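You operate a simulated robot arm through the tools that you are given. There is no shell and no other tool. Be economical: measure what you need, move in short steps, check, and stop when the job is done.

Carry out the task below with a simulated robot arm. There is one attempt and no reset: what you move stays moved.

Task
Screw the knob tight on the big glass lid, tip the rice into the wide pan and cover it.
Fine: all the rice from the jug; the jug goes back; no spill.

Only the result counts: the job must be done as asked and must still hold three seconds after the hand-in. Knocking over, shifting, dropping, spilling or breaking anything else fails it. A push-on lid holds only when it is set on centred and level and pressed home; a screw cap is set on level and turned clockwise until tight.

Robot
A 7-joint arm with a two-finger parallel gripper, fixed in place. Base frame: the origin is at the foot of the arm, x ahead of it, y to its left, z up; the work surface is at about z = 920. Units: mm, degrees, N and s.
Its first joint turns from -166.0 to 166.0 degrees. Payload 4.4 kg.
The TCP is the grasp point between the finger pads, 23 mm short of the fingertips. In the tool frame z runs along the fingers and y along their closing line. The gripper opens to 94 mm. The fingers are 38 mm wide and 10 mm thick; the gripper's body (54 by 96 mm) begins 39 mm behind the TCP.
Orientation is that of the tool frame in the base frame, as [roll, pitch, yaw] about the fixed x, y, z axes, in that order (R = Rz(yaw) Ry(pitch) Rx(roll)). With the fingers straight down and closing along the base's y, the tool's x points along the base's -x, its y along +y and its z along -z.

Tools
- The arm moves only by the tool servo_tool. Its argument "plan" is a list of rows, each a list of 7 numbers: the shift along the tool's x, y, z in mm, then the turn, a rotation vector about the tool's x, y, z in degrees, then the opening in per cent of the stroke, from 0 (shut) to 100 (fully open). In form: [[x, y, z, rx, ry, rz, gripper], ...]. A call has 1 to 20 rows; each row shifts and turns the commanded pose from where the row before left it, along the tool's axes as they then stand. Rows are played at 5 a second. More than 50 mm and 8.6 degrees between two rows, or a gripper value outside its range, and nothing of the call is played. A pose out of reach is approached as far as the arm can. The call stops where the force on the tool passes 40 N (or 10 N more than at its start, if that is more) or the arm is blocked; 0.2 s more then pass. Each finger travels about 72 mm/s and halts on what it meets, pressing with about 31 N; the grip force reading is that of the motor and also rises with nothing between the fingers. The clock runs only during rows and for 0.2 s after the last one: add rows that do not move to give the fingers time. It gives the time, the measured TCP pose, the force on the tool (base axes), the opening and the grip force at its end, in the units of the frame above (readings bear some noise), and new pictures: "pictures" is both (left out), scene, wrist or none.
- Cameras (640 x 400 px; columns grow to the right, rows downward): "scene" is fixed at [50, -631.5, 1699.3]; the picture's right is [0.69, -0.72, 0.00], its down [-0.25, -0.24, -0.94] and it looks along [0.68, 0.65, -0.35] (base axes); focal length 358 px, centre (320, 200). "wrist" rides on the gripper at [-39, 0, -44] in the tool frame; the picture's right is [0.00, -1.00, 0.00], its down [0.97, 0.00, -0.24] and it looks along [0.24, 0.00, 0.97] (tool axes); focal length 218 px, centre (320, 200). There is no depth. A picture from a camera that has moved, and an enlarged one, comes with that camera's place and axes in the base frame and with its lens. The place of the scene camera against the robot may be out by one fixed shift of up to 25 mm in any direction.
- close_up(camera, box): a new picture of the part [left, top, right, bottom] of that camera's present view, enlarged. No time passes.
- sign_off(): hands the job in; it is judged then, once.

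Work in short steps. Places have to be worked out from the pictures, the camera data and where the tool is seen: move nearer, look again, correct. Check each grasp and each placing, and mend what went wrong. You have 120 turns and 150 pictures in all, those below and enlarged ones among them. Open the gripper and draw the arm clear of the work before you hand the job in, unless the task says otherwise; then end with one line.

The tools are called after "Call:" as a command line: name --pt "numbers of a row" for each row, then --argument value for the rest, lists and objects as JSON in quotes. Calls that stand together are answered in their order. servo_tool: Moves the arm, as the interface text tells. Its arguments: {"type":"object","properties":{"plan":{"type":"array","items":{"type":"array","items":{"type":"number"}}},"pictures":{"type":"string","enum":["both","scene","wrist","none"]}},"required":["plan"]} The other tools are called the same way: close_up (camera, box) takes an enlarged picture of a part of a camera's view; sign_off () hands the job in.

At the start:

```text
clock: 0.0
tcp_pos: [801.6, 232.9, 1364.7]
orientation: [-179.9, -0.1, 180.0]
contact_force: [0.3, 0.7, -0.5]
grip_width: 94.1
finger_force: 0.2
```

scene: 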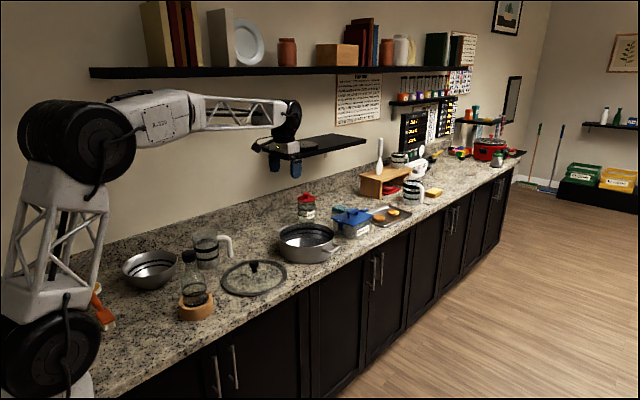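
wrist: 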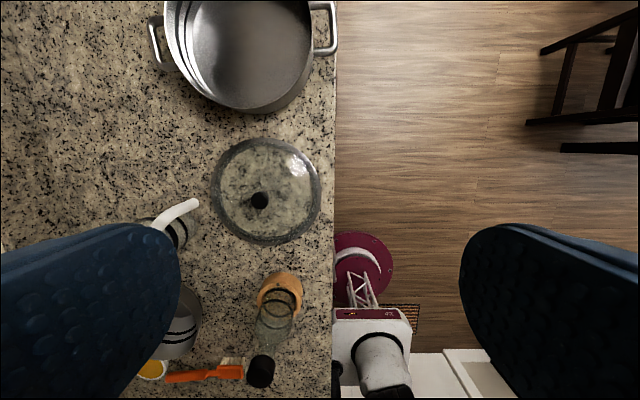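

I'll look at the items more closely before moving anything.

Call:
close_up --camera "scene" --box '[110, 180, 350, 330]'

Call:
close_up --camera "wrist" --box '[120, 120, 360, 400]'

Call:
close_up --camera "scene" --box '[280, 130, 540, 270]'

```text
2.67 times, centred on (230, 255) of scene
camera zoom: at [50.0, -631.5, 1699.3], right [0.69, -0.72, 0.0], down [-0.25, -0.24, -0.94], along [0.68, 0.65, -0.35], focal length 956 px, centre (560, 53)
```

zoom: 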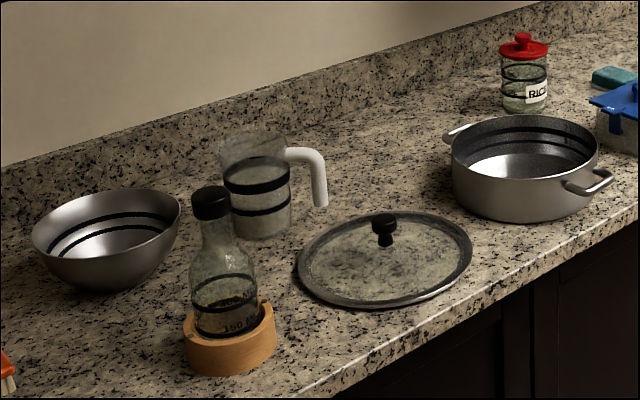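

```text
1.43 times, centred on (240, 260) of wrist
camera zoom: at [839.8, 232.5, 1408.6], right [0.0, -1.0, 0.0], down [-0.97, 0.0, 0.24], along [-0.24, 0.0, -0.97], focal length 312 px, centre (434, 114)
```

zoom: 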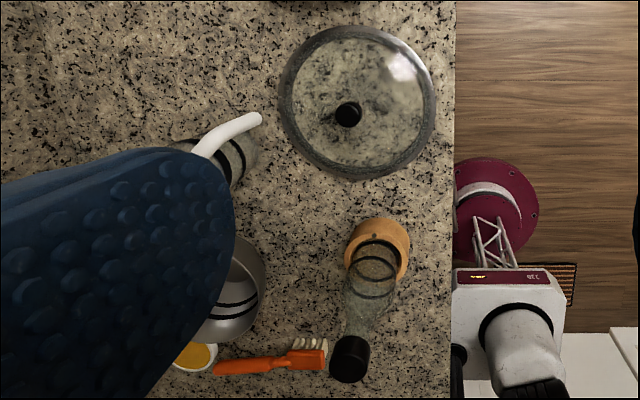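

```text
2.46 times, centred on (410, 200) of scene
camera zoom: at [50.0, -631.5, 1699.3], right [0.69, -0.72, 0.0], down [-0.25, -0.24, -0.94], along [0.68, 0.65, -0.35], focal length 882 px, centre (98, 200)
```

zoom: 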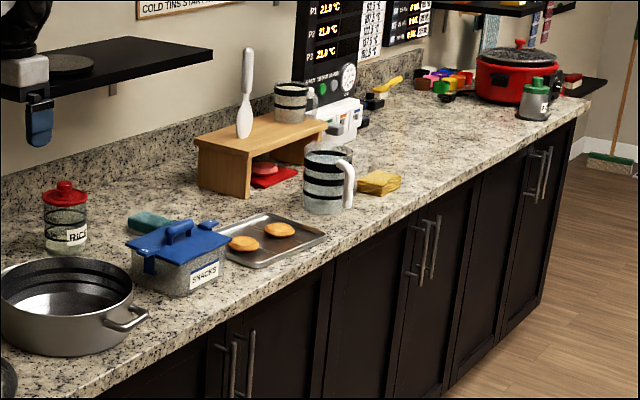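

The glass jug stands near (660,560) and the lid near (742,353). I'll move high over the jug to look inside it.

Call:
servo_tool --pt "10 45 0 0 0 0 100" --pt "10 45 0 0 0 0 100" --pt "10 45 0 0 0 0 100" --pt "10 45 0 0 0 0 100" --pt "10 45 0 0 0 0 100" --pt "10 45 0 0 0 0 100" --pt "0 0 0 0 0 0 100"

```text
clock: 1.6
tcp_pos: [742.1, 502.3, 1367.7]
orientation: [180.0, 0.0, -179.9]
contact_force: [0.4, -0.3, -0.5]
grip_width: 94.1
finger_force: 0.0
camera wrist: at [780.0, 502.6, 1410.7], right [0.0, -1.0, 0.0], down [-0.97, 0.0, 0.24], along [-0.24, 0.0, -0.97], focal length 218 px, centre (320, 200)
```

scene: 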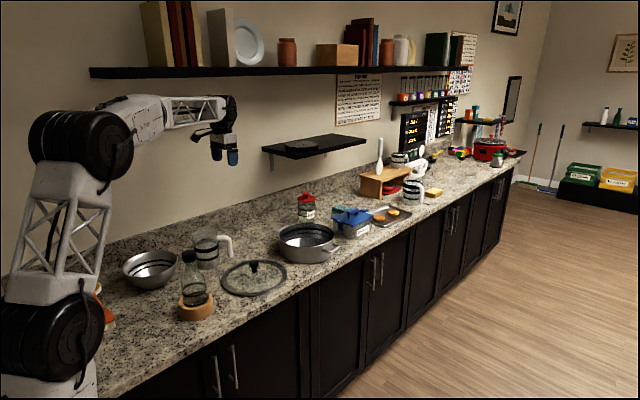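
wrist: 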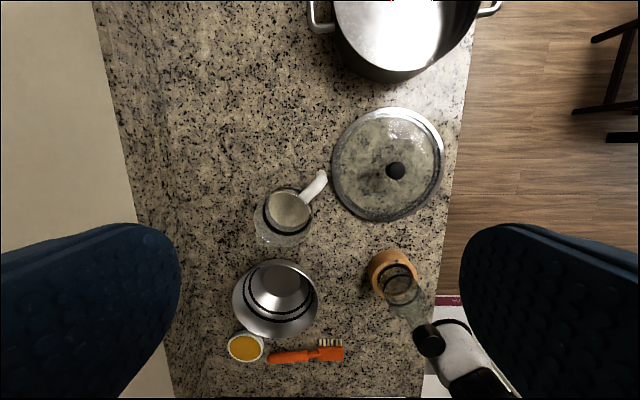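

Call:
close_up --camera "wrist" --box '[220, 90, 460, 260]'

Call:
close_up --camera "scene" --box '[170, 220, 300, 310]'

```text
2.35 times, centred on (340, 175) of wrist
camera zoom: at [780.0, 502.6, 1410.7], right [0.0, -1.0, 0.0], down [-0.97, 0.0, 0.24], along [-0.24, 0.0, -0.97], focal length 514 px, centre (273, 259)
```

zoom: 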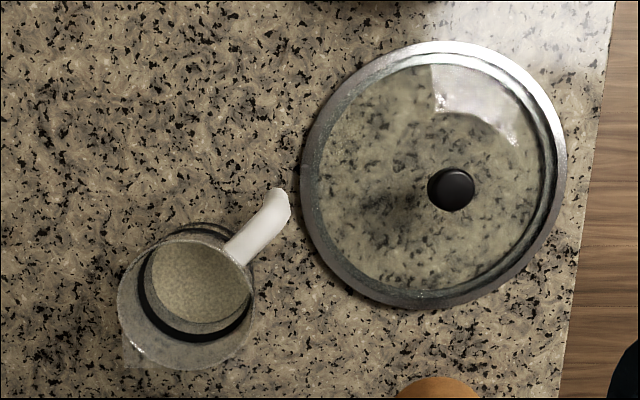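

```text
4.44 times, centred on (235, 265) of scene
camera zoom: at [50.0, -631.5, 1699.3], right [0.69, -0.72, 0.0], down [-0.25, -0.24, -0.94], along [0.68, 0.65, -0.35], focal length 1593 px, centre (698, -89)
```

zoom: 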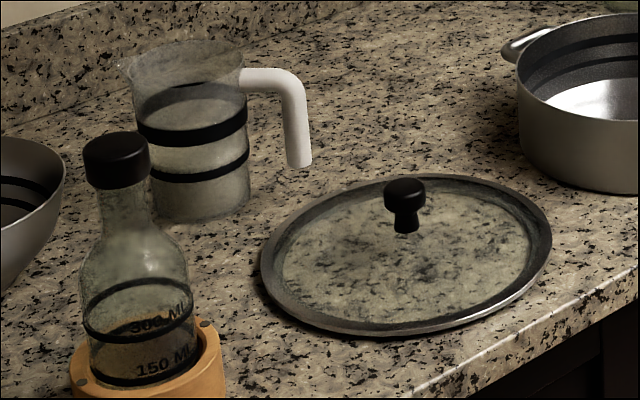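

The jug holds the rice; its handle points to (+x,−y) and its spout is opposite. Next I'll look over the pan to measure it.

Call:
servo_tool --pt "-30 -35 0 0 0 0 100" --pt "-30 -35 0 0 0 0 100" --pt "-30 -35 0 0 0 0 100" --pt "-30 -35 0 0 0 0 100" --pt "-20 -30 0 0 0 0 100" --pt "0 0 0 0 0 0 100" --pictures "wrist"

```text
clock: 3.0
tcp_pos: [882.4, 329.3, 1368.1]
orientation: [179.9, 0.1, -180.0]
contact_force: [0.4, -0.8, -0.4]
grip_width: 94.0
finger_force: 0.0
camera wrist: at [920.3, 329.0, 1410.7], right [0.0, -1.0, 0.0], down [-0.97, 0.0, 0.24], along [-0.24, 0.0, -0.97], focal length 218 px, centre (320, 200)
```

wrist: 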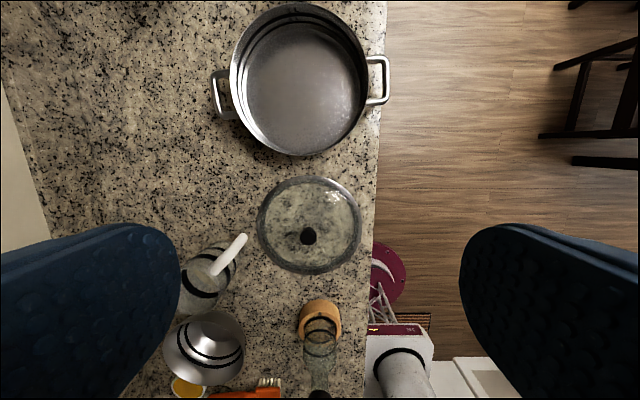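

Pan centre comes out near (1020,364), lid centre near (741,353), knob top near (733,354,980). I'll drop nearer to the knob to look at it properly.

Call:
servo_tool --pt "36 5 40 0 0 0 100" --pt "36 5 40 0 0 0 100" --pt "36 5 40 0 0 0 100" --pt "36 5 40 0 0 0 100" --pt "0 4 40 0 0 0 100" --pt "0 0 30 0 0 0 100" --pt "0 0 0 0 0 0 100"

Call:
close_up --camera "scene" --box '[200, 220, 350, 320]'

```text
refused: row 1 steps farther than a row can; nothing moved
```

```text
4.00 times, centred on (275, 270) of scene
camera zoom: at [50.0, -631.5, 1699.3], right [0.69, -0.72, 0.0], down [-0.25, -0.24, -0.94], along [0.68, 0.65, -0.35], focal length 1434 px, centre (500, -80)
```

zoom: 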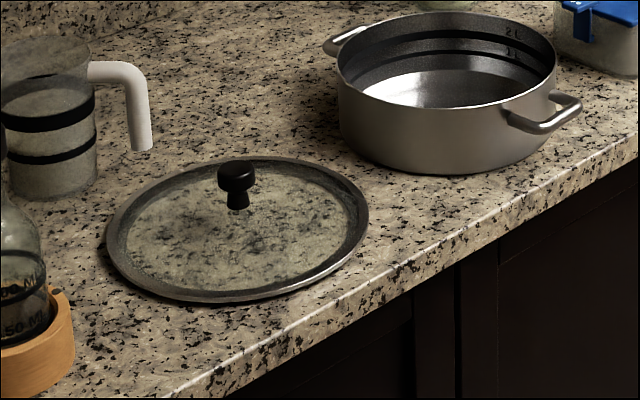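

Total step is limited to 50 mm, so I'll use smaller rows for the same approach.

Call:
servo_tool --pt "30 5 35 0 0 0 100" --pt "30 5 35 0 0 0 100" --pt "30 5 35 0 0 0 100" --pt "25 5 35 0 0 0 100" --pt "0 4 45 0 0 0 100" --pt "0 0 35 0 0 0 100" --pt "0 0 0 0 0 0 100" --pictures "wrist"

```text
clock: 4.6
tcp_pos: [764.2, 357.5, 1146.0]
orientation: [179.9, 0.0, 180.0]
contact_force: [0.1, -0.6, 0.0]
grip_width: 94.2
finger_force: 0.1
camera wrist: at [803.4, 357.1, 1190.3], right [0.0, -1.0, 0.0], down [-0.97, 0.0, 0.24], along [-0.24, 0.0, -0.97], focal length 218 px, centre (320, 200)
```

wrist: 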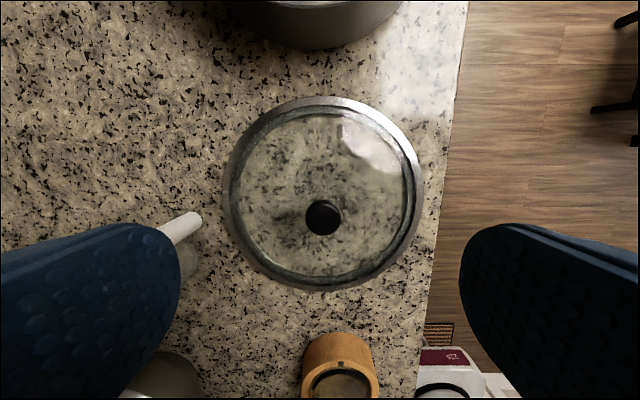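

Lid and knob centre agree at (734,354), knob about 36 mm across, top near z 980. I'll go above the knob, back the wrist off by −88° for turning range, and look.

Call:
servo_tool --pt "15 -2 40 0 0 0 100" --pt "15.5 -1.5 40 0 0 0 100" --pt "0 0 30 0 0 -8 100" --pt "0 0 0 0 0 -8 100" --pt "0 0 0 0 0 -8 100" --pt "0 0 0 0 0 -8 100" --pt "0 0 0 0 0 -8 100" --pt "0 0 0 0 0 -8 100" --pt "0 0 0 0 0 -8 100" --pt "0 0 0 0 0 -8 100" --pt "0 0 0 0 0 -8 100" --pt "0 0 0 0 0 -8 100" --pt "0 0 0 0 0 -8 100" --pt "0 0 0 0 0 0 100" --pictures "both"

```text
clock: 7.6
tcp_pos: [736.5, 354.0, 1034.6]
orientation: [180.0, 0.0, -92.0]
contact_force: [1.2, 0.0, -0.1]
grip_width: 94.0
finger_force: 0.0
camera wrist: at [736.0, 392.4, 1078.1], right [1.0, -0.03, 0.0], down [-0.03, -0.97, 0.24], along [-0.01, -0.24, -0.97], focal length 218 px, centre (320, 200)
```

scene: 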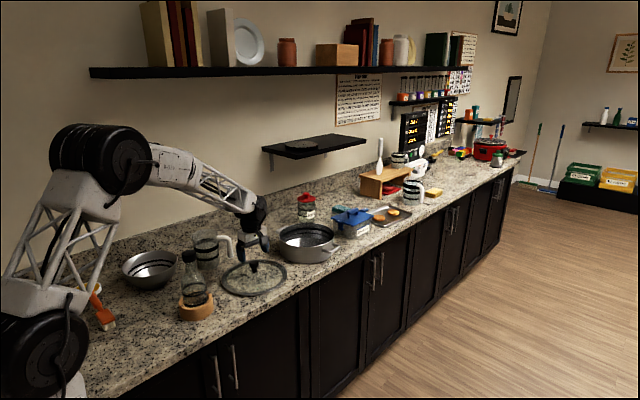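
wrist: 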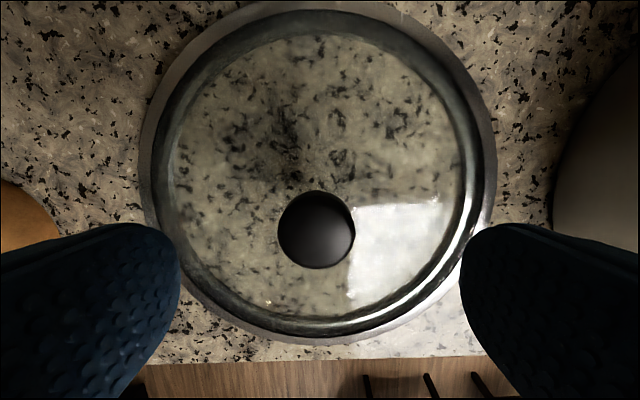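

Knob centred at (733,354); I'll descend to z≈977 and close on the knob's head.

Call:
servo_tool --pt "0 3 20 0 0 0 100" --pt "0 0 20 0 0 0 100" --pt "0 0 10 0 0 0 100" --pt "0 0 7 0 0 0 100" --pt "0 0 0 0 0 0 60" --pt "0 0 0 0 0 0 0" --pt "0 0 0 0 0 0 0" --pt "0 0 0 0 0 0 0" --pictures "both"

```text
clock: 9.4
tcp_pos: [734.2, 354.6, 978.8]
orientation: [180.0, -0.1, -92.0]
contact_force: [2.4, 0.2, -0.2]
grip_width: 33.7
finger_force: 31.0
camera wrist: at [733.8, 392.8, 1022.2], right [1.0, -0.04, 0.0], down [-0.03, -0.97, 0.24], along [-0.01, -0.24, -0.97], focal length 218 px, centre (320, 200)
```

scene: 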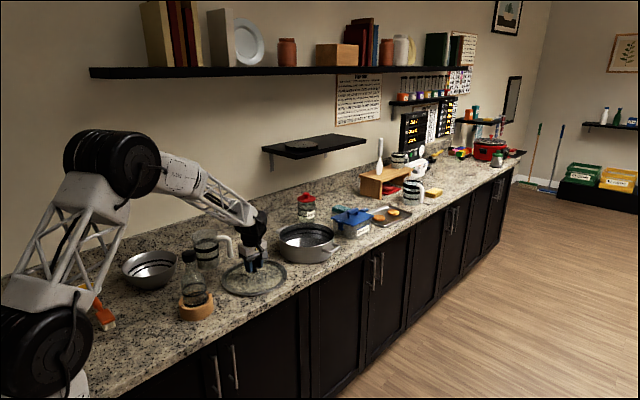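
wrist: 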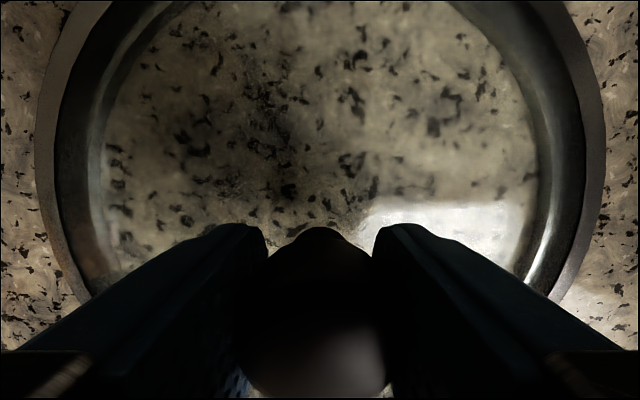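

The grip holds at 33.7 mm. Now I'll turn clockwise (positive about tool z) in steps.

Call:
servo_tool --pt "0 0 1 0 0 0 0" --pt "0 0 0 0 0 8 0" --pt "0 0 0 0 0 8 0" --pt "0 0 0 0 0 8 0" --pt "0 0 0 0 0 8 0" --pt "0 0 0 0 0 8 0" --pt "0 0 0 0 0 8 0" --pt "0 0 0 0 0 8 0" --pt "0 0 0 0 0 8 0" --pt "0 0 0 0 0 8 0" --pt "0 0 0 0 0 8 0" --pt "0 0 0 0 0 8 0" --pictures "wrist"

```text
clock: 12.0
tcp_pos: [732.6, 352.9, 976.8]
orientation: [-179.9, 0.0, 179.8]
contact_force: [2.0, -0.2, 1.1]
grip_width: 33.6
finger_force: 31.0
camera wrist: at [771.2, 352.8, 1020.7], right [0.0, -1.0, 0.0], down [-0.97, 0.0, 0.24], along [-0.24, 0.0, -0.97], focal length 218 px, centre (320, 200)
```

wrist: 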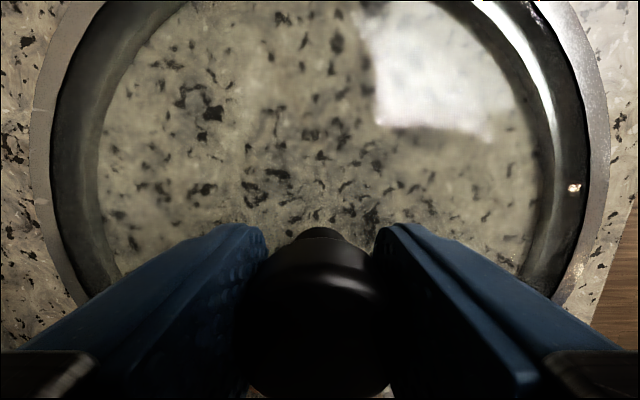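

No resistance yet; I'll keep turning until resistance or the wrist's limit.

Call:
servo_tool --pt "0 0 0.5 0 0 8 0" --pt "0 0 0 0 0 8 0" --pt "0 0 0 0 0 8 0" --pt "0 0 0 0 0 8 0" --pt "0 0 0 0 0 8 0" --pt "0 0 0 0 0 8 0" --pt "0 0 0 0 0 8 0" --pt "0 0 0 0 0 8 0" --pt "0 0 0 0 0 8 0" --pt "0 0 0 0 0 8 0" --pt "0 0 0 0 0 8 0" --pictures "wrist"

```text
clock: 14.4
tcp_pos: [734.8, 354.1, 976.9]
orientation: [180.0, 0.1, 92.0]
contact_force: [-1.9, -0.5, -1.4]
grip_width: 33.8
finger_force: 31.1
camera wrist: at [733.4, 314.3, 1020.7], right [-1.0, -0.03, 0.0], down [-0.03, 0.97, 0.24], along [-0.01, 0.24, -0.97], focal length 218 px, centre (320, 200)
```

wrist: 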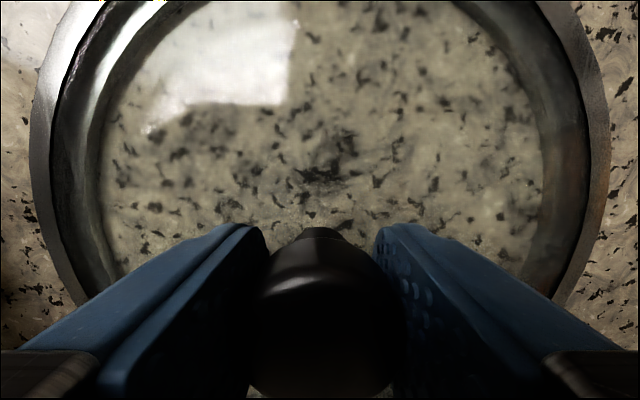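

Call:
servo_tool --pt "0 0 0 0 0 8 0" --pt "0 0 0 0 0 8 0" --pt "0 0 0 0 0 8 0" --pt "0 0 0 0 0 8 0" --pt "0 0 0 0 0 8 0" --pt "0 0 0 0 0 8 0" --pt "0 0 0 0 0 8 0" --pt "0 0 0 0 0 8 0" --pictures "both"

```text
clock: 16.2
tcp_pos: [738.4, 353.5, 986.0]
orientation: [-179.7, -0.2, 34.6]
contact_force: [0.0, 0.1, -2.7]
grip_width: 33.4
finger_force: 31.3
out of reach, approached as far as the arm can: row 8
camera wrist: at [705.4, 329.9, 1029.2], right [-0.57, 0.82, 0.0], down [0.8, 0.55, 0.24], along [0.2, 0.14, -0.97], focal length 218 px, centre (320, 200)
```

scene: 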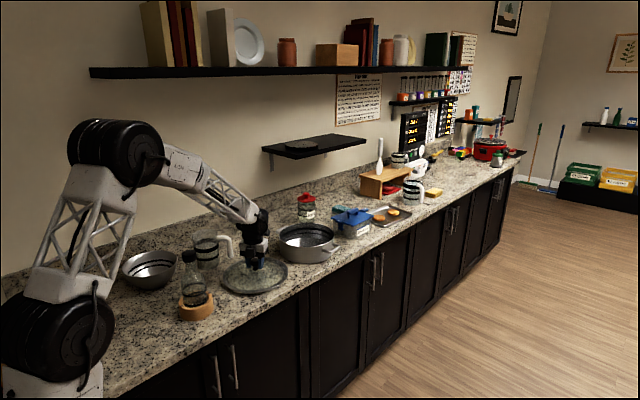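
wrist: 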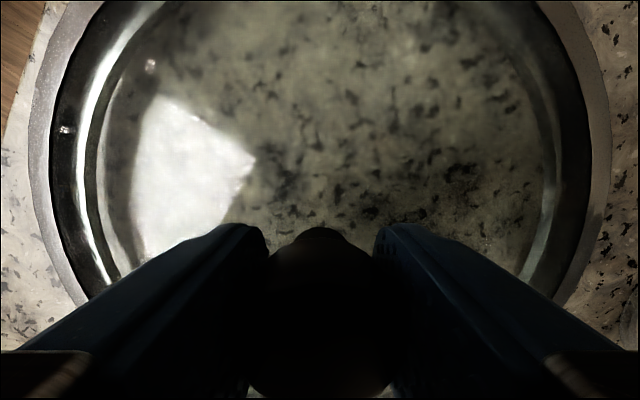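

The wrist reached its limit and the arm drifted up about 9 mm (2.7 N, so it's carrying the lid slightly). I'll check where a null command settles.

Call:
servo_tool --pt "0 0 0 0 0 -4 0" --pt "0 0 0 0 0 0 0" --pictures "none"

```text
clock: 16.8
tcp_pos: [736.8, 350.9, 983.5]
orientation: [-179.7, 0.0, 38.7]
contact_force: [0.3, 0.7, -4.7]
grip_width: 33.5
finger_force: 30.5
```

Call:
servo_tool --pt "0 0 2 0 0 -4 0" --pt "0 0 2 0 0 0 0" --pt "0 0 1 0 0 0 0" --pt "0 0 1 0 0 0 0" --pt "0 0 0 0 0 0 0" --pictures "none"

```text
clock: 18.0
tcp_pos: [737.9, 351.2, 977.3]
orientation: [-179.7, 0.0, 42.7]
contact_force: [-0.4, 0.3, -4.6]
grip_width: 33.2
finger_force: 30.9
```

Call:
servo_tool --pt "0 0 1 0 0 0 0" --pt "0 0 1 0 0 0 0" --pt "0 0 1 0 0 0 0" --pt "0 0 0 0 0 0 0" --pictures "wrist"

```text
clock: 19.0
tcp_pos: [737.8, 353.4, 975.5]
orientation: [-179.9, -0.3, 42.7]
contact_force: [5.6, 0.4, 8.5]
grip_width: 33.6
finger_force: 30.6
camera wrist: at [707.9, 325.8, 1018.8], right [-0.68, 0.73, 0.0], down [0.71, 0.66, 0.24], along [0.18, 0.17, -0.97], focal length 218 px, centre (320, 200)
```

wrist: 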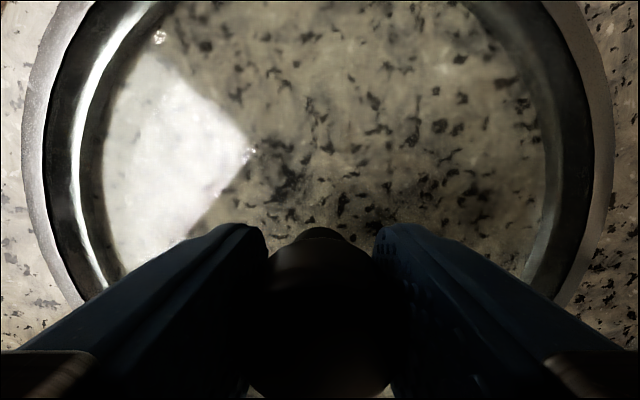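

The lid is seated again (8.5 N down). I'll release, lift, and unwind the wrist for another bite.

Call:
servo_tool --pt "0 0 -0.5 0 0 0 20" --pt "0 0 0 0 0 0 100" --pt "0 0 0 0 0 0 100" --pt "0 0 -20 0 0 0 100" --pt "0 0 -30 0 0 -8 100" --pt "0 0 0 0 0 -8 100" --pt "0 0 0 0 0 -8 100" --pt "0 0 0 0 0 -8 100" --pt "0 0 0 0 0 -8 100" --pt "0 0 0 0 0 -8 100" --pt "0 0 0 0 0 -8 100" --pt "0 0 0 0 0 -8 100" --pt "0 0 0 0 0 -8 100" --pt "0 0 0 0 0 -8 100" --pt "0 0 0 0 0 -8 100" --pt "0 0 0 0 0 -8 100" --pt "0 0 0 0 0 -8 100" --pt "0 0 0 0 0 -8 100" --pt "0 0 0 0 0 -8 100" --pt "0 0 0 0 0 -8 100" --pictures "none"

Call:
servo_tool --pt "0 0 0 0 0 -8 100" --pt "0 0 0 0 0 -8 100" --pt "0 0 0 0 0 -8 100" --pt "0 0 0 0 0 -8 100" --pt "0 0 0 0 0 -8 100" --pt "0 0 0 0 0 -8 100" --pt "0 0 0 0 0 -8 100" --pt "0 0 0 0 0 -8 100" --pt "0 0 0 0 0 -8 100" --pt "0 0 0 0 0 -8 100" --pt "0 0 0 0 0 -8 100" --pt "0 0 0 0 0 -8 100" --pt "0 0 0 0 0 -8 100" --pt "0 0 0 0 0 0 100" --pictures "both"

```text
clock: 23.2
tcp_pos: [737.3, 351.6, 1026.1]
orientation: [179.8, -0.1, 170.8]
contact_force: [0.8, 0.1, 0.1]
grip_width: 93.9
finger_force: 0.0
```

```text
clock: 26.2
tcp_pos: [738.0, 352.7, 1025.8]
orientation: [180.0, 0.3, -85.2]
contact_force: [-0.8, -0.1, -0.1]
grip_width: 94.1
finger_force: 0.1
camera wrist: at [733.8, 390.8, 1069.7], right [1.0, 0.08, 0.0], down [0.08, -0.97, 0.24], along [0.02, -0.24, -0.97], focal length 218 px, centre (320, 200)
```

scene: 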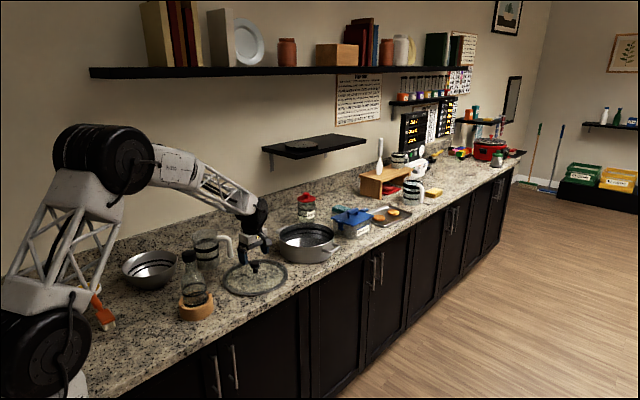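
wrist: 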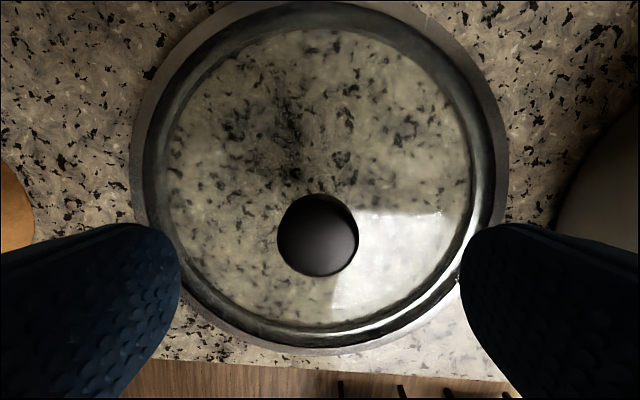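

Next bite: descend to z≈974, grip, and turn 88°, watching for resistance.

Call:
servo_tool --pt "0 0 20 0 0 0 100" --pt "0 0 20 0 0 0 100" --pt "0 0 8 0 0 0 100" --pt "0 0 4 0 0 0 60" --pt "0 0 0 0 0 0 0" --pt "0 0 0 0 0 0 0" --pt "0 0 0 0 0 0 0" --pt "0 0 0.5 0 0 8 0" --pt "0 0 0 0 0 8 0" --pt "0 0 0 0 0 8 0" --pt "0 0 0 0 0 8 0" --pt "0 0 0 0 0 8 0" --pt "0 0 0 0 0 8 0" --pt "0 0 0 0 0 8 0" --pt "0 0 0 0 0 8 0" --pt "0 0 0 0 0 8 0" --pt "0 0 0 0 0 8 0" --pt "0 0 0 0 0 8 0" --pt "0 0 0 0 0 8 0" --pictures "none"

Call:
servo_tool --pt "0 0 0.5 0 0 8 0" --pt "0 0 0 0 0 8 0" --pt "0 0 0 0 0 8 0" --pt "0 0 0 0 0 8 0" --pt "0 0 0 0 0 8 0" --pt "0 0 0 0 0 8 0" --pt "0 0 0 0 0 8 0" --pt "0 0 0 0 0 8 0" --pt "0 0 0 0 0 8 0" --pt "0 0 0 0 0 8 0" --pt "0 0 0 0 0 8 0" --pt "0 0 0 0 0 8 0" --pictures "wrist"

```text
clock: 30.2
tcp_pos: [736.8, 352.4, 974.1]
orientation: [179.8, -0.1, 178.6]
contact_force: [0.8, -0.1, -2.4]
grip_width: 34.0
finger_force: 31.5
```

```text
clock: 32.8
tcp_pos: [737.4, 351.3, 972.7]
orientation: [-179.8, -0.2, 82.6]
contact_force: [0.5, 0.4, -0.6]
grip_width: 34.1
finger_force: 30.8
camera wrist: at [731.4, 312.1, 1016.2], right [-0.99, 0.13, 0.0], down [0.13, 0.96, 0.24], along [0.03, 0.24, -0.97], focal length 218 px, centre (320, 200)
```

wrist: 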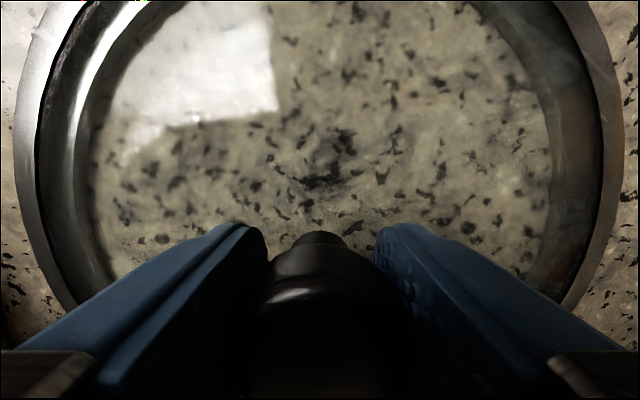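

Call:
servo_tool --pt "0 0 0.5 0 0 8 0" --pt "0 0 0 0 0 8 0" --pt "0 0 0 0 0 8 0" --pt "0 0 0 0 0 8 0" --pt "0 0 0 0 0 0 0" --pt "0 0 0 0 0 0 100" --pt "0 0 0 0 0 0 100" --pt "0 0 0 0 0 0 100" --pt "0 0 -25 0 0 0 100" --pt "0 0 -25 0 0 -8 100" --pt "0 0 0 0 0 -8 100" --pt "0 0 0 0 0 -8 100" --pt "0 0 0 0 0 -8 100" --pt "0 0 0 0 0 -8 100" --pt "0 0 0 0 0 -8 100" --pt "0 0 0 0 0 -8 100" --pt "0 0 0 0 0 -8 100" --pt "0 0 0 0 0 -8 100" --pt "0 0 0 0 0 -8 100" --pt "0 0 0 0 0 -8 100" --pictures "none"

Call:
servo_tool --pt "0 0 0 0 0 -8 100" --pt "0 0 0 0 0 -8 100" --pt "0 0 0 0 0 -8 100" --pt "0 0 0 0 0 -8 100" --pt "0 0 0 0 0 -8 100" --pt "0 0 0 0 0 -8 100" --pt "0 0 0 0 0 -8 100" --pt "0 0 0 0 0 -8 100" --pt "0 0 0 0 0 -8 100" --pt "0 0 0 0 0 -8 100" --pt "0 0 0 0 0 -8 100" --pt "0 0 0 0 0 -8 100" --pt "0 0 0 0 0 -8 100" --pt "0 0 0 0 0 -8 100" --pt "0 0 0 0 0 -8 100" --pt "0 0 0 0 0 -8 100" --pt "0 0 0 0 0 0 100" --pictures "wrist"

Call:
close_up --camera "scene" --box '[200, 220, 320, 300]'

```text
clock: 37.0
tcp_pos: [737.3, 352.4, 1022.1]
orientation: [179.9, -0.1, 138.8]
contact_force: [0.5, 0.3, 0.5]
grip_width: 93.8
finger_force: 0.1
```

```text
clock: 40.6
tcp_pos: [738.5, 352.4, 1020.6]
orientation: [179.9, 0.3, -93.1]
contact_force: [0.6, 0.1, -0.1]
grip_width: 94.3
finger_force: 0.0
camera wrist: at [739.4, 391.2, 1065.5], right [1.0, -0.06, 0.0], down [-0.05, -0.97, 0.24], along [-0.02, -0.24, -0.97], focal length 218 px, centre (320, 200)
```

wrist: 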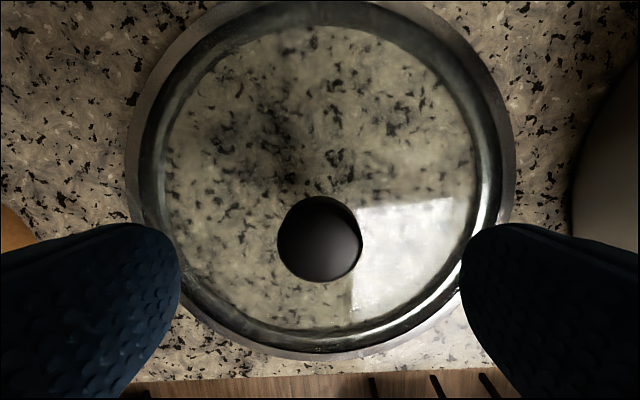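

```text
5.00 times, centred on (260, 260) of scene
camera zoom: at [50.0, -631.5, 1699.3], right [0.69, -0.72, 0.0], down [-0.25, -0.24, -0.94], along [0.68, 0.65, -0.35], focal length 1792 px, centre (620, -100)
```

zoom: 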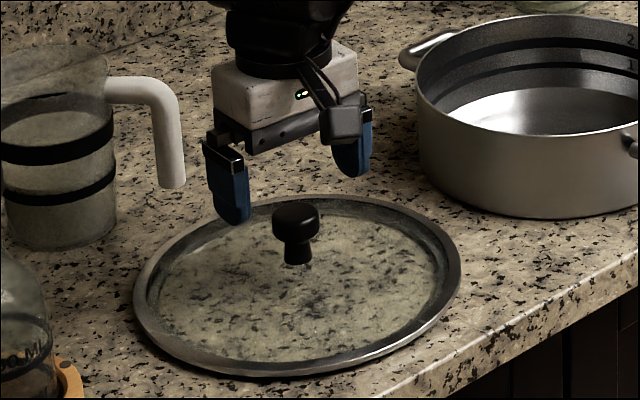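

Knob size in the wrist view suggests it has sunk about 4 mm, so it is threading in. Another bite.

Call:
servo_tool --pt "0 1 20 0 0 0 100" --pt "0 0 20 0 0 0 100" --pt "0 0 8 0 0 0 60" --pt "0 0 0 0 0 0 0" --pt "0 0 0 0 0 0 0" --pt "0 0 0 0 0 0 0" --pt "0 0 0.3 0 0 8 0" --pt "0 0 0 0 0 8 0" --pt "0 0 0 0 0 8 0" --pt "0 0 0 0 0 8 0" --pt "0 0 0 0 0 8 0" --pt "0 0 0 0 0 8 0" --pt "0 0 0 0 0 8 0" --pt "0 0 0 0 0 8 0" --pt "0 0 0 0 0 8 0" --pt "0 0 0 0 0 8 0" --pt "0 0 0 0 0 8 0" --pt "0 0 0 0 0 8 0" --pictures "none"

Call:
servo_tool --pt "0 0 0.3 0 0 8 0" --pt "0 0 0 0 0 8 0" --pt "0 0 0 0 0 8 0" --pt "0 0 0 0 0 8 0" --pt "0 0 0 0 0 8 0" --pt "0 0 0 0 0 8 0" --pt "0 0 0.3 0 0 8 0" --pt "0 0 0 0 0 8 0" --pt "0 0 0 0 0 8 0" --pt "0 0 0 0 0 8 0" --pt "0 0 0 0 0 8 0" --pt "0 0 0 0 0 8 0" --pt "0 0 0 0 0 8 0" --pt "0 0 0 0 0 8 0" --pt "0 0 0 0 0 8 0" --pt "0 0 0 0 0 0 0" --pictures "wrist"

```text
clock: 44.4
tcp_pos: [736.2, 352.6, 974.6]
orientation: [179.8, -0.2, 170.6]
contact_force: [0.7, -0.3, -2.8]
grip_width: 33.8
finger_force: 30.9
```

```text
clock: 47.8
tcp_pos: [737.4, 352.7, 973.4]
orientation: [-179.9, -0.1, 50.5]
contact_force: [-0.1, 0.2, 0.7]
grip_width: 33.6
finger_force: 31.7
camera wrist: at [711.4, 322.2, 1016.6], right [-0.77, 0.63, 0.0], down [0.62, 0.75, 0.24], along [0.15, 0.19, -0.97], focal length 218 px, centre (320, 200)
```

wrist: 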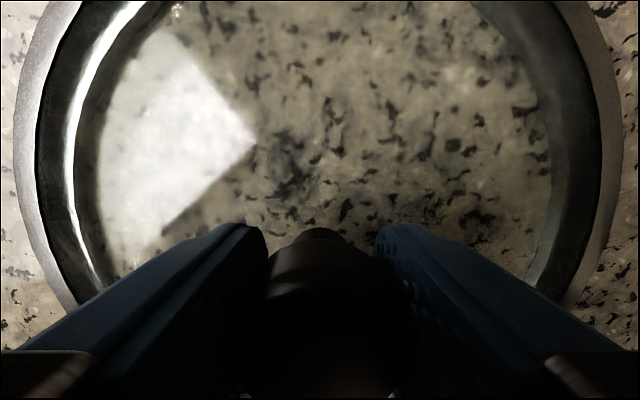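

I'll release and unwind again, then measure knob height with an enlarged view.

Call:
servo_tool --pt "0 0 0 0 0 0 100" --pt "0 0 0 0 0 0 100" --pt "0 0 0 0 0 0 100" --pt "0 0 -25 0 0 0 100" --pt "0 0 -25 0 0 -8 100" --pt "0 0 0 0 0 -8 100" --pt "0 0 0 0 0 -8 100" --pt "0 0 0 0 0 -8 100" --pt "0 0 0 0 0 -8 100" --pt "0 0 0 0 0 -8 100" --pt "0 0 0 0 0 -8 100" --pt "0 0 0 0 0 -8 100" --pt "0 0 0 0 0 -8 100" --pt "0 0 0 0 0 -8 100" --pt "0 0 0 0 0 -8 100" --pictures "none"

Call:
servo_tool --pt "0 0 0 0 0 -8 100" --pt "0 0 0 0 0 -8 100" --pt "0 0 0 0 0 -8 100" --pt "0 0 0 0 0 -8 100" --pt "0 0 0 0 0 -8 100" --pt "0 0 0 0 0 -8 100" --pt "0 0 0 0 0 -8 100" --pt "0 0 0 0 0 -8 100" --pt "0 0 0 0 0 -8 100" --pt "0 0 0 0 0 -8 100" --pt "0 0 0 0 0 -8 100" --pt "0 0 0 0 0 -8 100" --pt "0 0 0 0 0 -8 100" --pt "0 0 0 0 0 -8 100" --pt "0 0 0 0 0 -8 100" --pt "0 0 0 0 0 -8 100" --pt "0 0 0 0 0 0 100" --pictures "none"

Call:
close_up --camera "wrist" --box '[240, 180, 400, 280]'

Call:
close_up --camera "scene" --box '[220, 250, 300, 300]'

```text
clock: 51.0
tcp_pos: [736.2, 351.7, 1024.0]
orientation: [179.8, -0.2, 138.8]
contact_force: [-0.6, 1.3, -0.1]
grip_width: 94.0
finger_force: 0.0
```

```text
clock: 54.6
tcp_pos: [737.1, 353.5, 1023.7]
orientation: [179.9, 0.2, -93.1]
contact_force: [-0.1, -0.5, -0.9]
grip_width: 94.0
finger_force: 0.0
```

```text
4.00 times, centred on (320, 230) of wrist
camera zoom: at [738.1, 391.5, 1068.0], right [1.0, -0.06, 0.0], down [-0.05, -0.97, 0.24], along [-0.02, -0.24, -0.97], focal length 873 px, centre (320, 80)
```

zoom: 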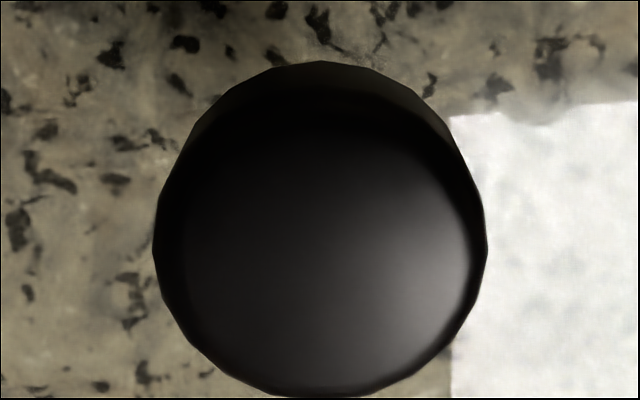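

```text
8.00 times, centred on (260, 275) of scene
camera zoom: at [50.0, -631.5, 1699.3], right [0.69, -0.72, 0.0], down [-0.25, -0.24, -0.94], along [0.68, 0.65, -0.35], focal length 2868 px, centre (800, -400)
```

zoom: 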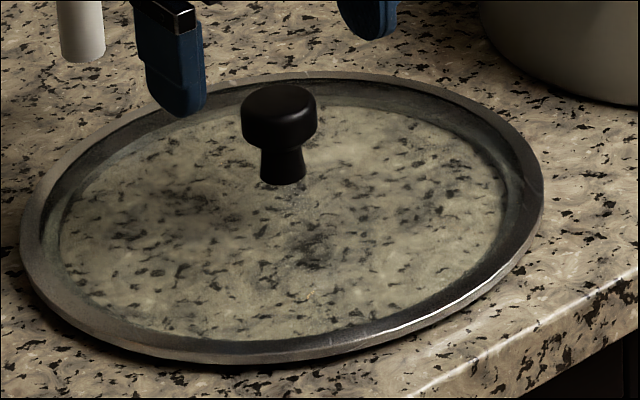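

The knob has dropped about 3 mm since the start, possibly seated now. One more bite with some downward press, watching for lag.

Call:
servo_tool --pt "0 1 20 0 0 0 100" --pt "0 0 20 0 0 0 100" --pt "0 0 10 0 0 0 60" --pt "0 0 0 0 0 0 0" --pt "0 0 0 0 0 0 0" --pt "0 0 0 0 0 0 0" --pt "0 0 1 0 0 0 0" --pt "0 0 1 0 0 0 0" --pt "0 0 0 0 0 0 0" --pictures "none"

Call:
servo_tool --pt "0 0 0 0 0 8 0" --pt "0 0 0 0 0 8 0" --pt "0 0 0 0 0 8 0" --pt "0 0 0 0 0 8 0" --pt "0 0 0 0 0 8 0" --pt "0 0 0 0 0 8 0" --pt "0 0 0 0 0 8 0" --pt "0 0 0 0 0 8 0" --pt "0 0 0 0 0 8 0" --pictures "none"

```text
clock: 56.6
tcp_pos: [734.3, 351.6, 971.4]
orientation: [179.9, 0.3, -93.3]
contact_force: [-6.8, 4.1, 15.3]
grip_width: 33.9
finger_force: 31.1
```

```text
clock: 58.6
tcp_pos: [736.6, 351.9, 970.8]
orientation: [179.8, 0.0, -165.4]
contact_force: [-0.1, 0.3, 9.2]
grip_width: 33.8
finger_force: 31.2
```

Call:
servo_tool --pt "0 0 0 0 0 8 0" --pt "0 0 0 0 0 8 0" --pt "0 0 0 0 0 8 0" --pt "0 0 0 0 0 8 0" --pt "0 0 0 0 0 8 0" --pt "0 0 0 0 0 8 0" --pt "0 0 0 0 0 8 0" --pt "0 0 0 0 0 8 0" --pt "0 0 0 0 0 8 0" --pictures "none"

Call:
servo_tool --pt "0 0 0 0 0 8 0" --pt "0 0 0 0 0 8 0" --pt "0 0 0 0 0 8 0" --pt "0 0 0 0 0 8 0" --pt "0 0 0 0 0 8 0" --pt "0 0 0 0 0 8 0" --pt "0 0 0 0 0 8 0" --pt "0 0 0 0 0 8 0" --pt "0 0 0 0 0 8 0" --pictures "wrist"

```text
clock: 60.6
tcp_pos: [736.3, 352.3, 971.0]
orientation: [-179.9, -0.3, 122.6]
contact_force: [0.8, 1.3, 5.5]
grip_width: 33.6
finger_force: 31.4
```

```text
clock: 62.6
tcp_pos: [736.4, 352.7, 972.2]
orientation: [-179.7, -0.1, 50.5]
contact_force: [0.4, -0.5, 0.9]
grip_width: 34.0
finger_force: 31.2
camera wrist: at [710.5, 322.6, 1015.3], right [-0.77, 0.64, 0.0], down [0.62, 0.75, 0.24], along [0.15, 0.19, -0.97], focal length 218 px, centre (320, 200)
```

wrist: 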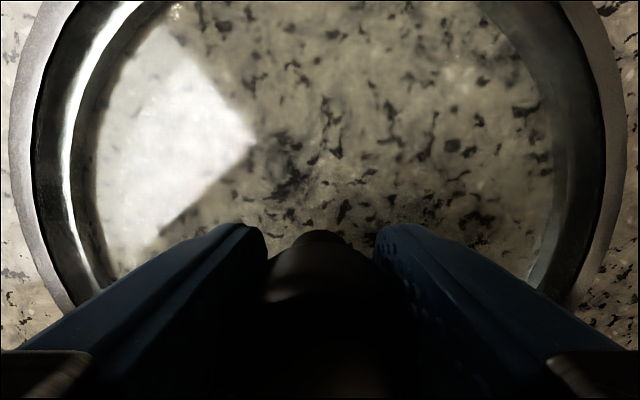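

With constant commanded height the push force fell steadily (15→1 N), so the knob is still threading down. I'll repeat the bite.

Call:
servo_tool --pt "0 0 0 0 0 0 100" --pt "0 0 0 0 0 0 100" --pt "0 0 0 0 0 0 100" --pt "0 0 -25 0 0 0 100" --pt "0 0 -15 0 0 -8 100" --pt "0 0 0 0 0 -8 100" --pt "0 0 0 0 0 -8 100" --pt "0 0 0 0 0 -8 100" --pt "0 0 0 0 0 -8 100" --pt "0 0 0 0 0 -8 100" --pt "0 0 0 0 0 -8 100" --pt "0 0 0 0 0 -8 100" --pt "0 0 0 0 0 -8 100" --pt "0 0 0 0 0 -8 100" --pt "0 0 0 0 0 -8 100" --pt "0 0 0 0 0 -8 100" --pt "0 0 0 0 0 -8 100" --pt "0 0 0 0 0 -8 100" --pt "0 0 0 0 0 -8 100" --pictures "none"

Call:
servo_tool --pt "0 0 0 0 0 -8 100" --pt "0 0 0 0 0 -8 100" --pt "0 0 0 0 0 -8 100" --pt "0 0 0 0 0 -8 100" --pt "0 0 0 0 0 -8 100" --pt "0 0 0 0 0 -8 100" --pt "0 0 0 0 0 -8 100" --pt "0 0 0 0 0 -8 100" --pt "0 0 0 0 0 -8 100" --pt "0 0 0 0 0 -8 100" --pt "0 0 0 0 0 -8 100" --pt "0 0 0 0 0 -8 100" --pt "0 0 20 0 0 0 100" --pt "0 0 18 0 0 0 60" --pt "0 0 0 0 0 0 0" --pt "0 0 0 0 0 0 0" --pt "0 0 0 0 0 0 0" --pt "0 0 1 0 0 0 0" --pt "0 0 1 0 0 0 0" --pt "0 0 0 0 0 0 0" --pictures "none"

Call:
servo_tool --pt "0 0 0 0 0 8 0" --pt "0 0 0 0 0 8 0" --pt "0 0 0 0 0 8 0" --pt "0 0 0 0 0 8 0" --pt "0 0 0 0 0 8 0" --pt "0 0 0 0 0 8 0" --pt "0 0 0 0 0 8 0" --pt "0 0 0 0 0 8 0" --pt "0 0 0 0 0 8 0" --pictures "none"

Call:
servo_tool --pt "0 0 0 0 0 8 0" --pt "0 0 0 0 0 8 0" --pt "0 0 0 0 0 8 0" --pt "0 0 0 0 0 8 0" --pt "0 0 0 0 0 8 0" --pt "0 0 0 0 0 8 0" --pt "0 0 0 0 0 8 0" --pt "0 0 0 0 0 8 0" --pt "0 0 0 0 0 8 0" --pictures "none"

Call:
servo_tool --pt "0 0 0 0 0 8 0" --pt "0 0 0 0 0 8 0" --pt "0 0 0 0 0 8 0" --pt "0 0 0 0 0 8 0" --pt "0 0 0 0 0 8 0" --pt "0 0 0 0 0 8 0" --pt "0 0 0 0 0 8 0" --pt "0 0 0 0 0 8 0" --pt "0 0 0 0 0 8 0" --pictures "none"

```text
clock: 66.6
tcp_pos: [735.8, 352.4, 1010.5]
orientation: [179.8, 0.0, 170.7]
contact_force: [0.4, -0.1, -0.9]
grip_width: 94.0
finger_force: 0.0
```

```text
clock: 70.8
tcp_pos: [734.2, 354.2, 970.8]
orientation: [179.9, 0.3, -93.3]
contact_force: [-0.9, -6.1, 12.0]
grip_width: 33.4
finger_force: 31.4
```

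```text
clock: 72.8
tcp_pos: [735.6, 353.3, 971.8]
orientation: [179.7, -0.1, -165.4]
contact_force: [0.2, 1.2, -2.4]
grip_width: 33.8
finger_force: 30.5
```

```text
clock: 74.8
tcp_pos: [734.8, 353.7, 972.5]
orientation: [179.9, -0.3, 122.6]
contact_force: [0.6, 0.7, -1.2]
grip_width: 33.6
finger_force: 31.2
```

```text
clock: 76.8
tcp_pos: [734.8, 352.9, 970.6]
orientation: [-179.8, 0.0, 50.6]
contact_force: [0.1, -0.6, -1.3]
grip_width: 33.5
finger_force: 31.1
```

Call:
servo_tool --pt "0 0 0 0 0 0 100" --pt "0 0 0 0 0 0 100" --pt "0 0 0 0 0 0 100" --pt "0 0 -25 0 0 0 100" --pt "0 0 -25 0 0 -8 100" --pt "0 0 0 0 0 -8 100" --pt "0 0 0 0 0 -8 100" --pt "0 0 0 0 0 -8 100" --pt "0 0 0 0 0 -8 100" --pt "0 0 0 0 0 -8 100" --pt "0 0 0 0 0 -8 100" --pt "0 0 0 0 0 -8 100" --pt "0 0 0 0 0 -8 100" --pt "0 0 0 0 0 -8 100" --pt "0 0 0 0 0 -8 100" --pictures "none"

Call:
servo_tool --pt "0 0 0 0 0 -8 100" --pt "0 0 0 0 0 -8 100" --pt "0 0 0 0 0 -8 100" --pt "0 0 0 0 0 -8 100" --pt "0 0 0 0 0 -8 100" --pt "0 0 0 0 0 -8 100" --pt "0 0 0 0 0 -8 100" --pt "0 0 0 0 0 -8 100" --pt "0 0 0 0 0 -8 100" --pt "0 0 0 0 0 -8 100" --pt "0 0 0 0 0 -8 100" --pt "0 0 0 0 0 -8 100" --pt "0 0 0 0 0 -8 100" --pt "0 0 0 0 0 -8 100" --pt "0 0 0 0 0 -8 100" --pt "0 0 0 0 0 -8 100" --pt "0 0 0 0 0 0 100" --pictures "none"

Call:
close_up --camera "scene" --box '[220, 250, 300, 300]'

Call:
close_up --camera "wrist" --box '[240, 180, 400, 280]'

```text
clock: 80.0
tcp_pos: [735.1, 353.0, 1020.2]
orientation: [179.9, -0.3, 138.9]
contact_force: [-0.3, 0.3, 0.0]
grip_width: 93.9
finger_force: 0.1
```

```text
clock: 83.6
tcp_pos: [735.5, 353.0, 1021.1]
orientation: [179.9, 0.2, -93.2]
contact_force: [0.7, 0.2, 0.3]
grip_width: 94.0
finger_force: 0.1
```

```text
8.00 times, centred on (260, 275) of scene
camera zoom: at [50.0, -631.5, 1699.3], right [0.69, -0.72, 0.0], down [-0.25, -0.24, -0.94], along [0.68, 0.65, -0.35], focal length 2868 px, centre (800, -400)
```

zoom: 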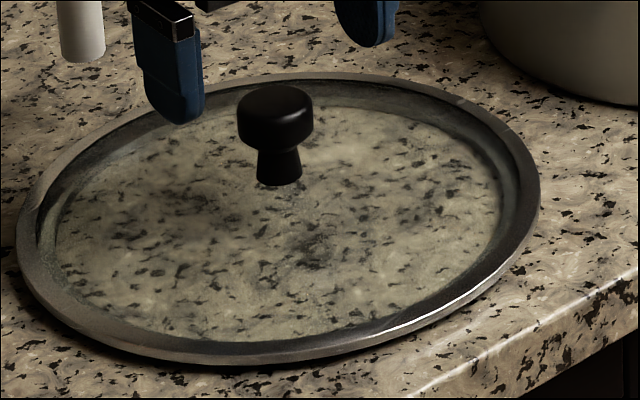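

```text
4.00 times, centred on (320, 230) of wrist
camera zoom: at [736.8, 391.4, 1064.9], right [1.0, -0.06, 0.0], down [-0.05, -0.97, 0.24], along [-0.02, -0.24, -0.97], focal length 873 px, centre (320, 80)
```

zoom: 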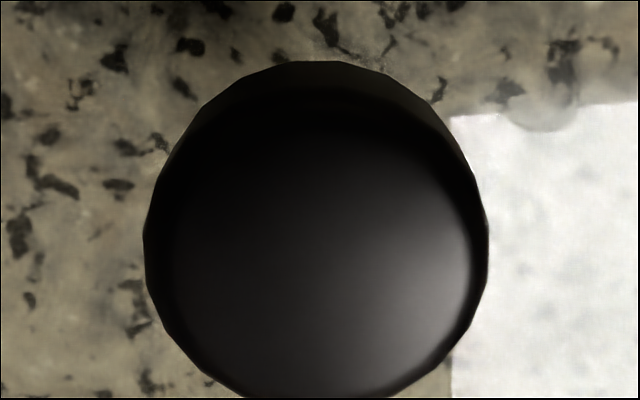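

Knob height is unchanged across the last two full bites (345 px at 1064.9 vs 334 px at 1068.0 fits exactly) and is 2–3 mm lower than at the start, so it is tight. Now I'll rise, square the wrist and look at the jug handle.

Call:
servo_tool --pt "0 0 -45 0 0 0 100" --pt "0 0 -45 0 0 8 100" --pt "0 0 -45 0 0 8 100" --pt "0 0 -45 0 0 8 100" --pt "0 0 0 0 0 8 100" --pt "0 0 0 0 0 8 100" --pt "0 0 0 0 0 8 100" --pt "0 0 0 0 0 8 100" --pt "0 0 0 0 0 8 100" --pt "0 0 0 0 0 8 100" --pt "0 0 0 0 0 8 100" --pt "0 0 0 0 0 7 100" --pt "10 45 0 0 0 0 100" --pt "10 45 0 0 0 0 100" --pt "0 45 0 0 0 0 100" --pt "0 30 0 0 0 0 100" --pt "0 0 0 0 0 0 100" --pictures "wrist"

Call:
close_up --camera "wrist" --box '[200, 140, 440, 290]'

Call:
close_up --camera "scene" --box '[180, 220, 260, 280]'

```text
clock: 87.2
tcp_pos: [716.2, 517.8, 1203.0]
orientation: [179.8, -0.1, 179.6]
contact_force: [-0.4, 1.0, 0.1]
grip_width: 93.8
finger_force: 0.0
camera wrist: at [754.2, 517.0, 1246.3], right [-0.01, -1.0, 0.0], down [-0.97, 0.0, 0.24], along [-0.24, 0.01, -0.97], focal length 218 px, centre (320, 200)
```

wrist: 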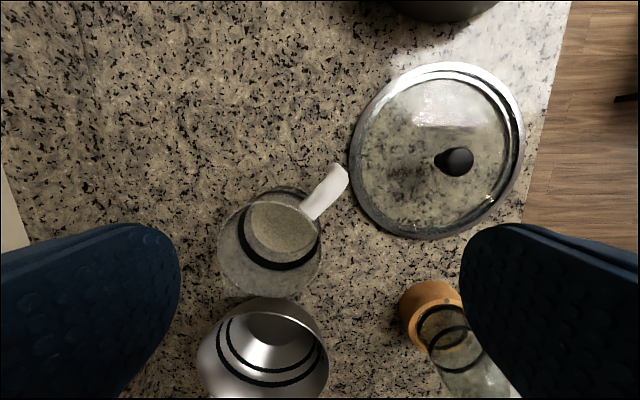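

```text
2.67 times, centred on (320, 215) of wrist
camera zoom: at [754.2, 517.0, 1246.3], right [-0.01, -1.0, 0.0], down [-0.97, 0.0, 0.24], along [-0.24, 0.01, -0.97], focal length 582 px, centre (320, 160)
```

zoom: 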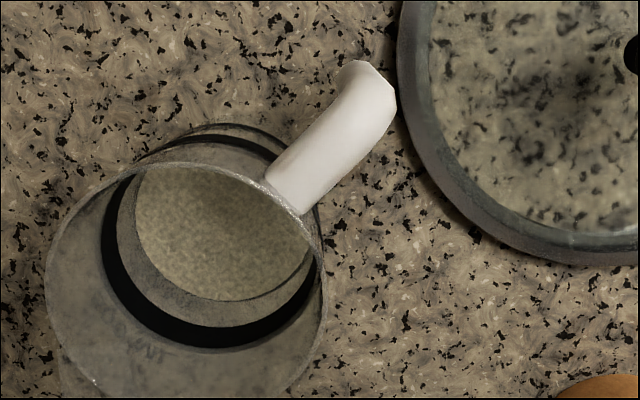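

```text
6.67 times, centred on (220, 250) of scene
camera zoom: at [50.0, -631.5, 1699.3], right [0.69, -0.72, 0.0], down [-0.25, -0.24, -0.94], along [0.68, 0.65, -0.35], focal length 2390 px, centre (987, -133)
```

zoom: 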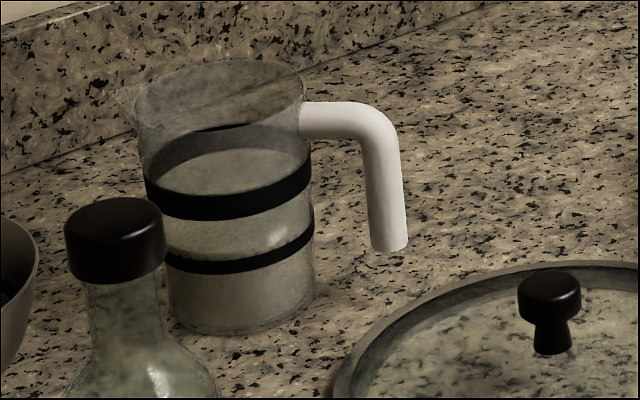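

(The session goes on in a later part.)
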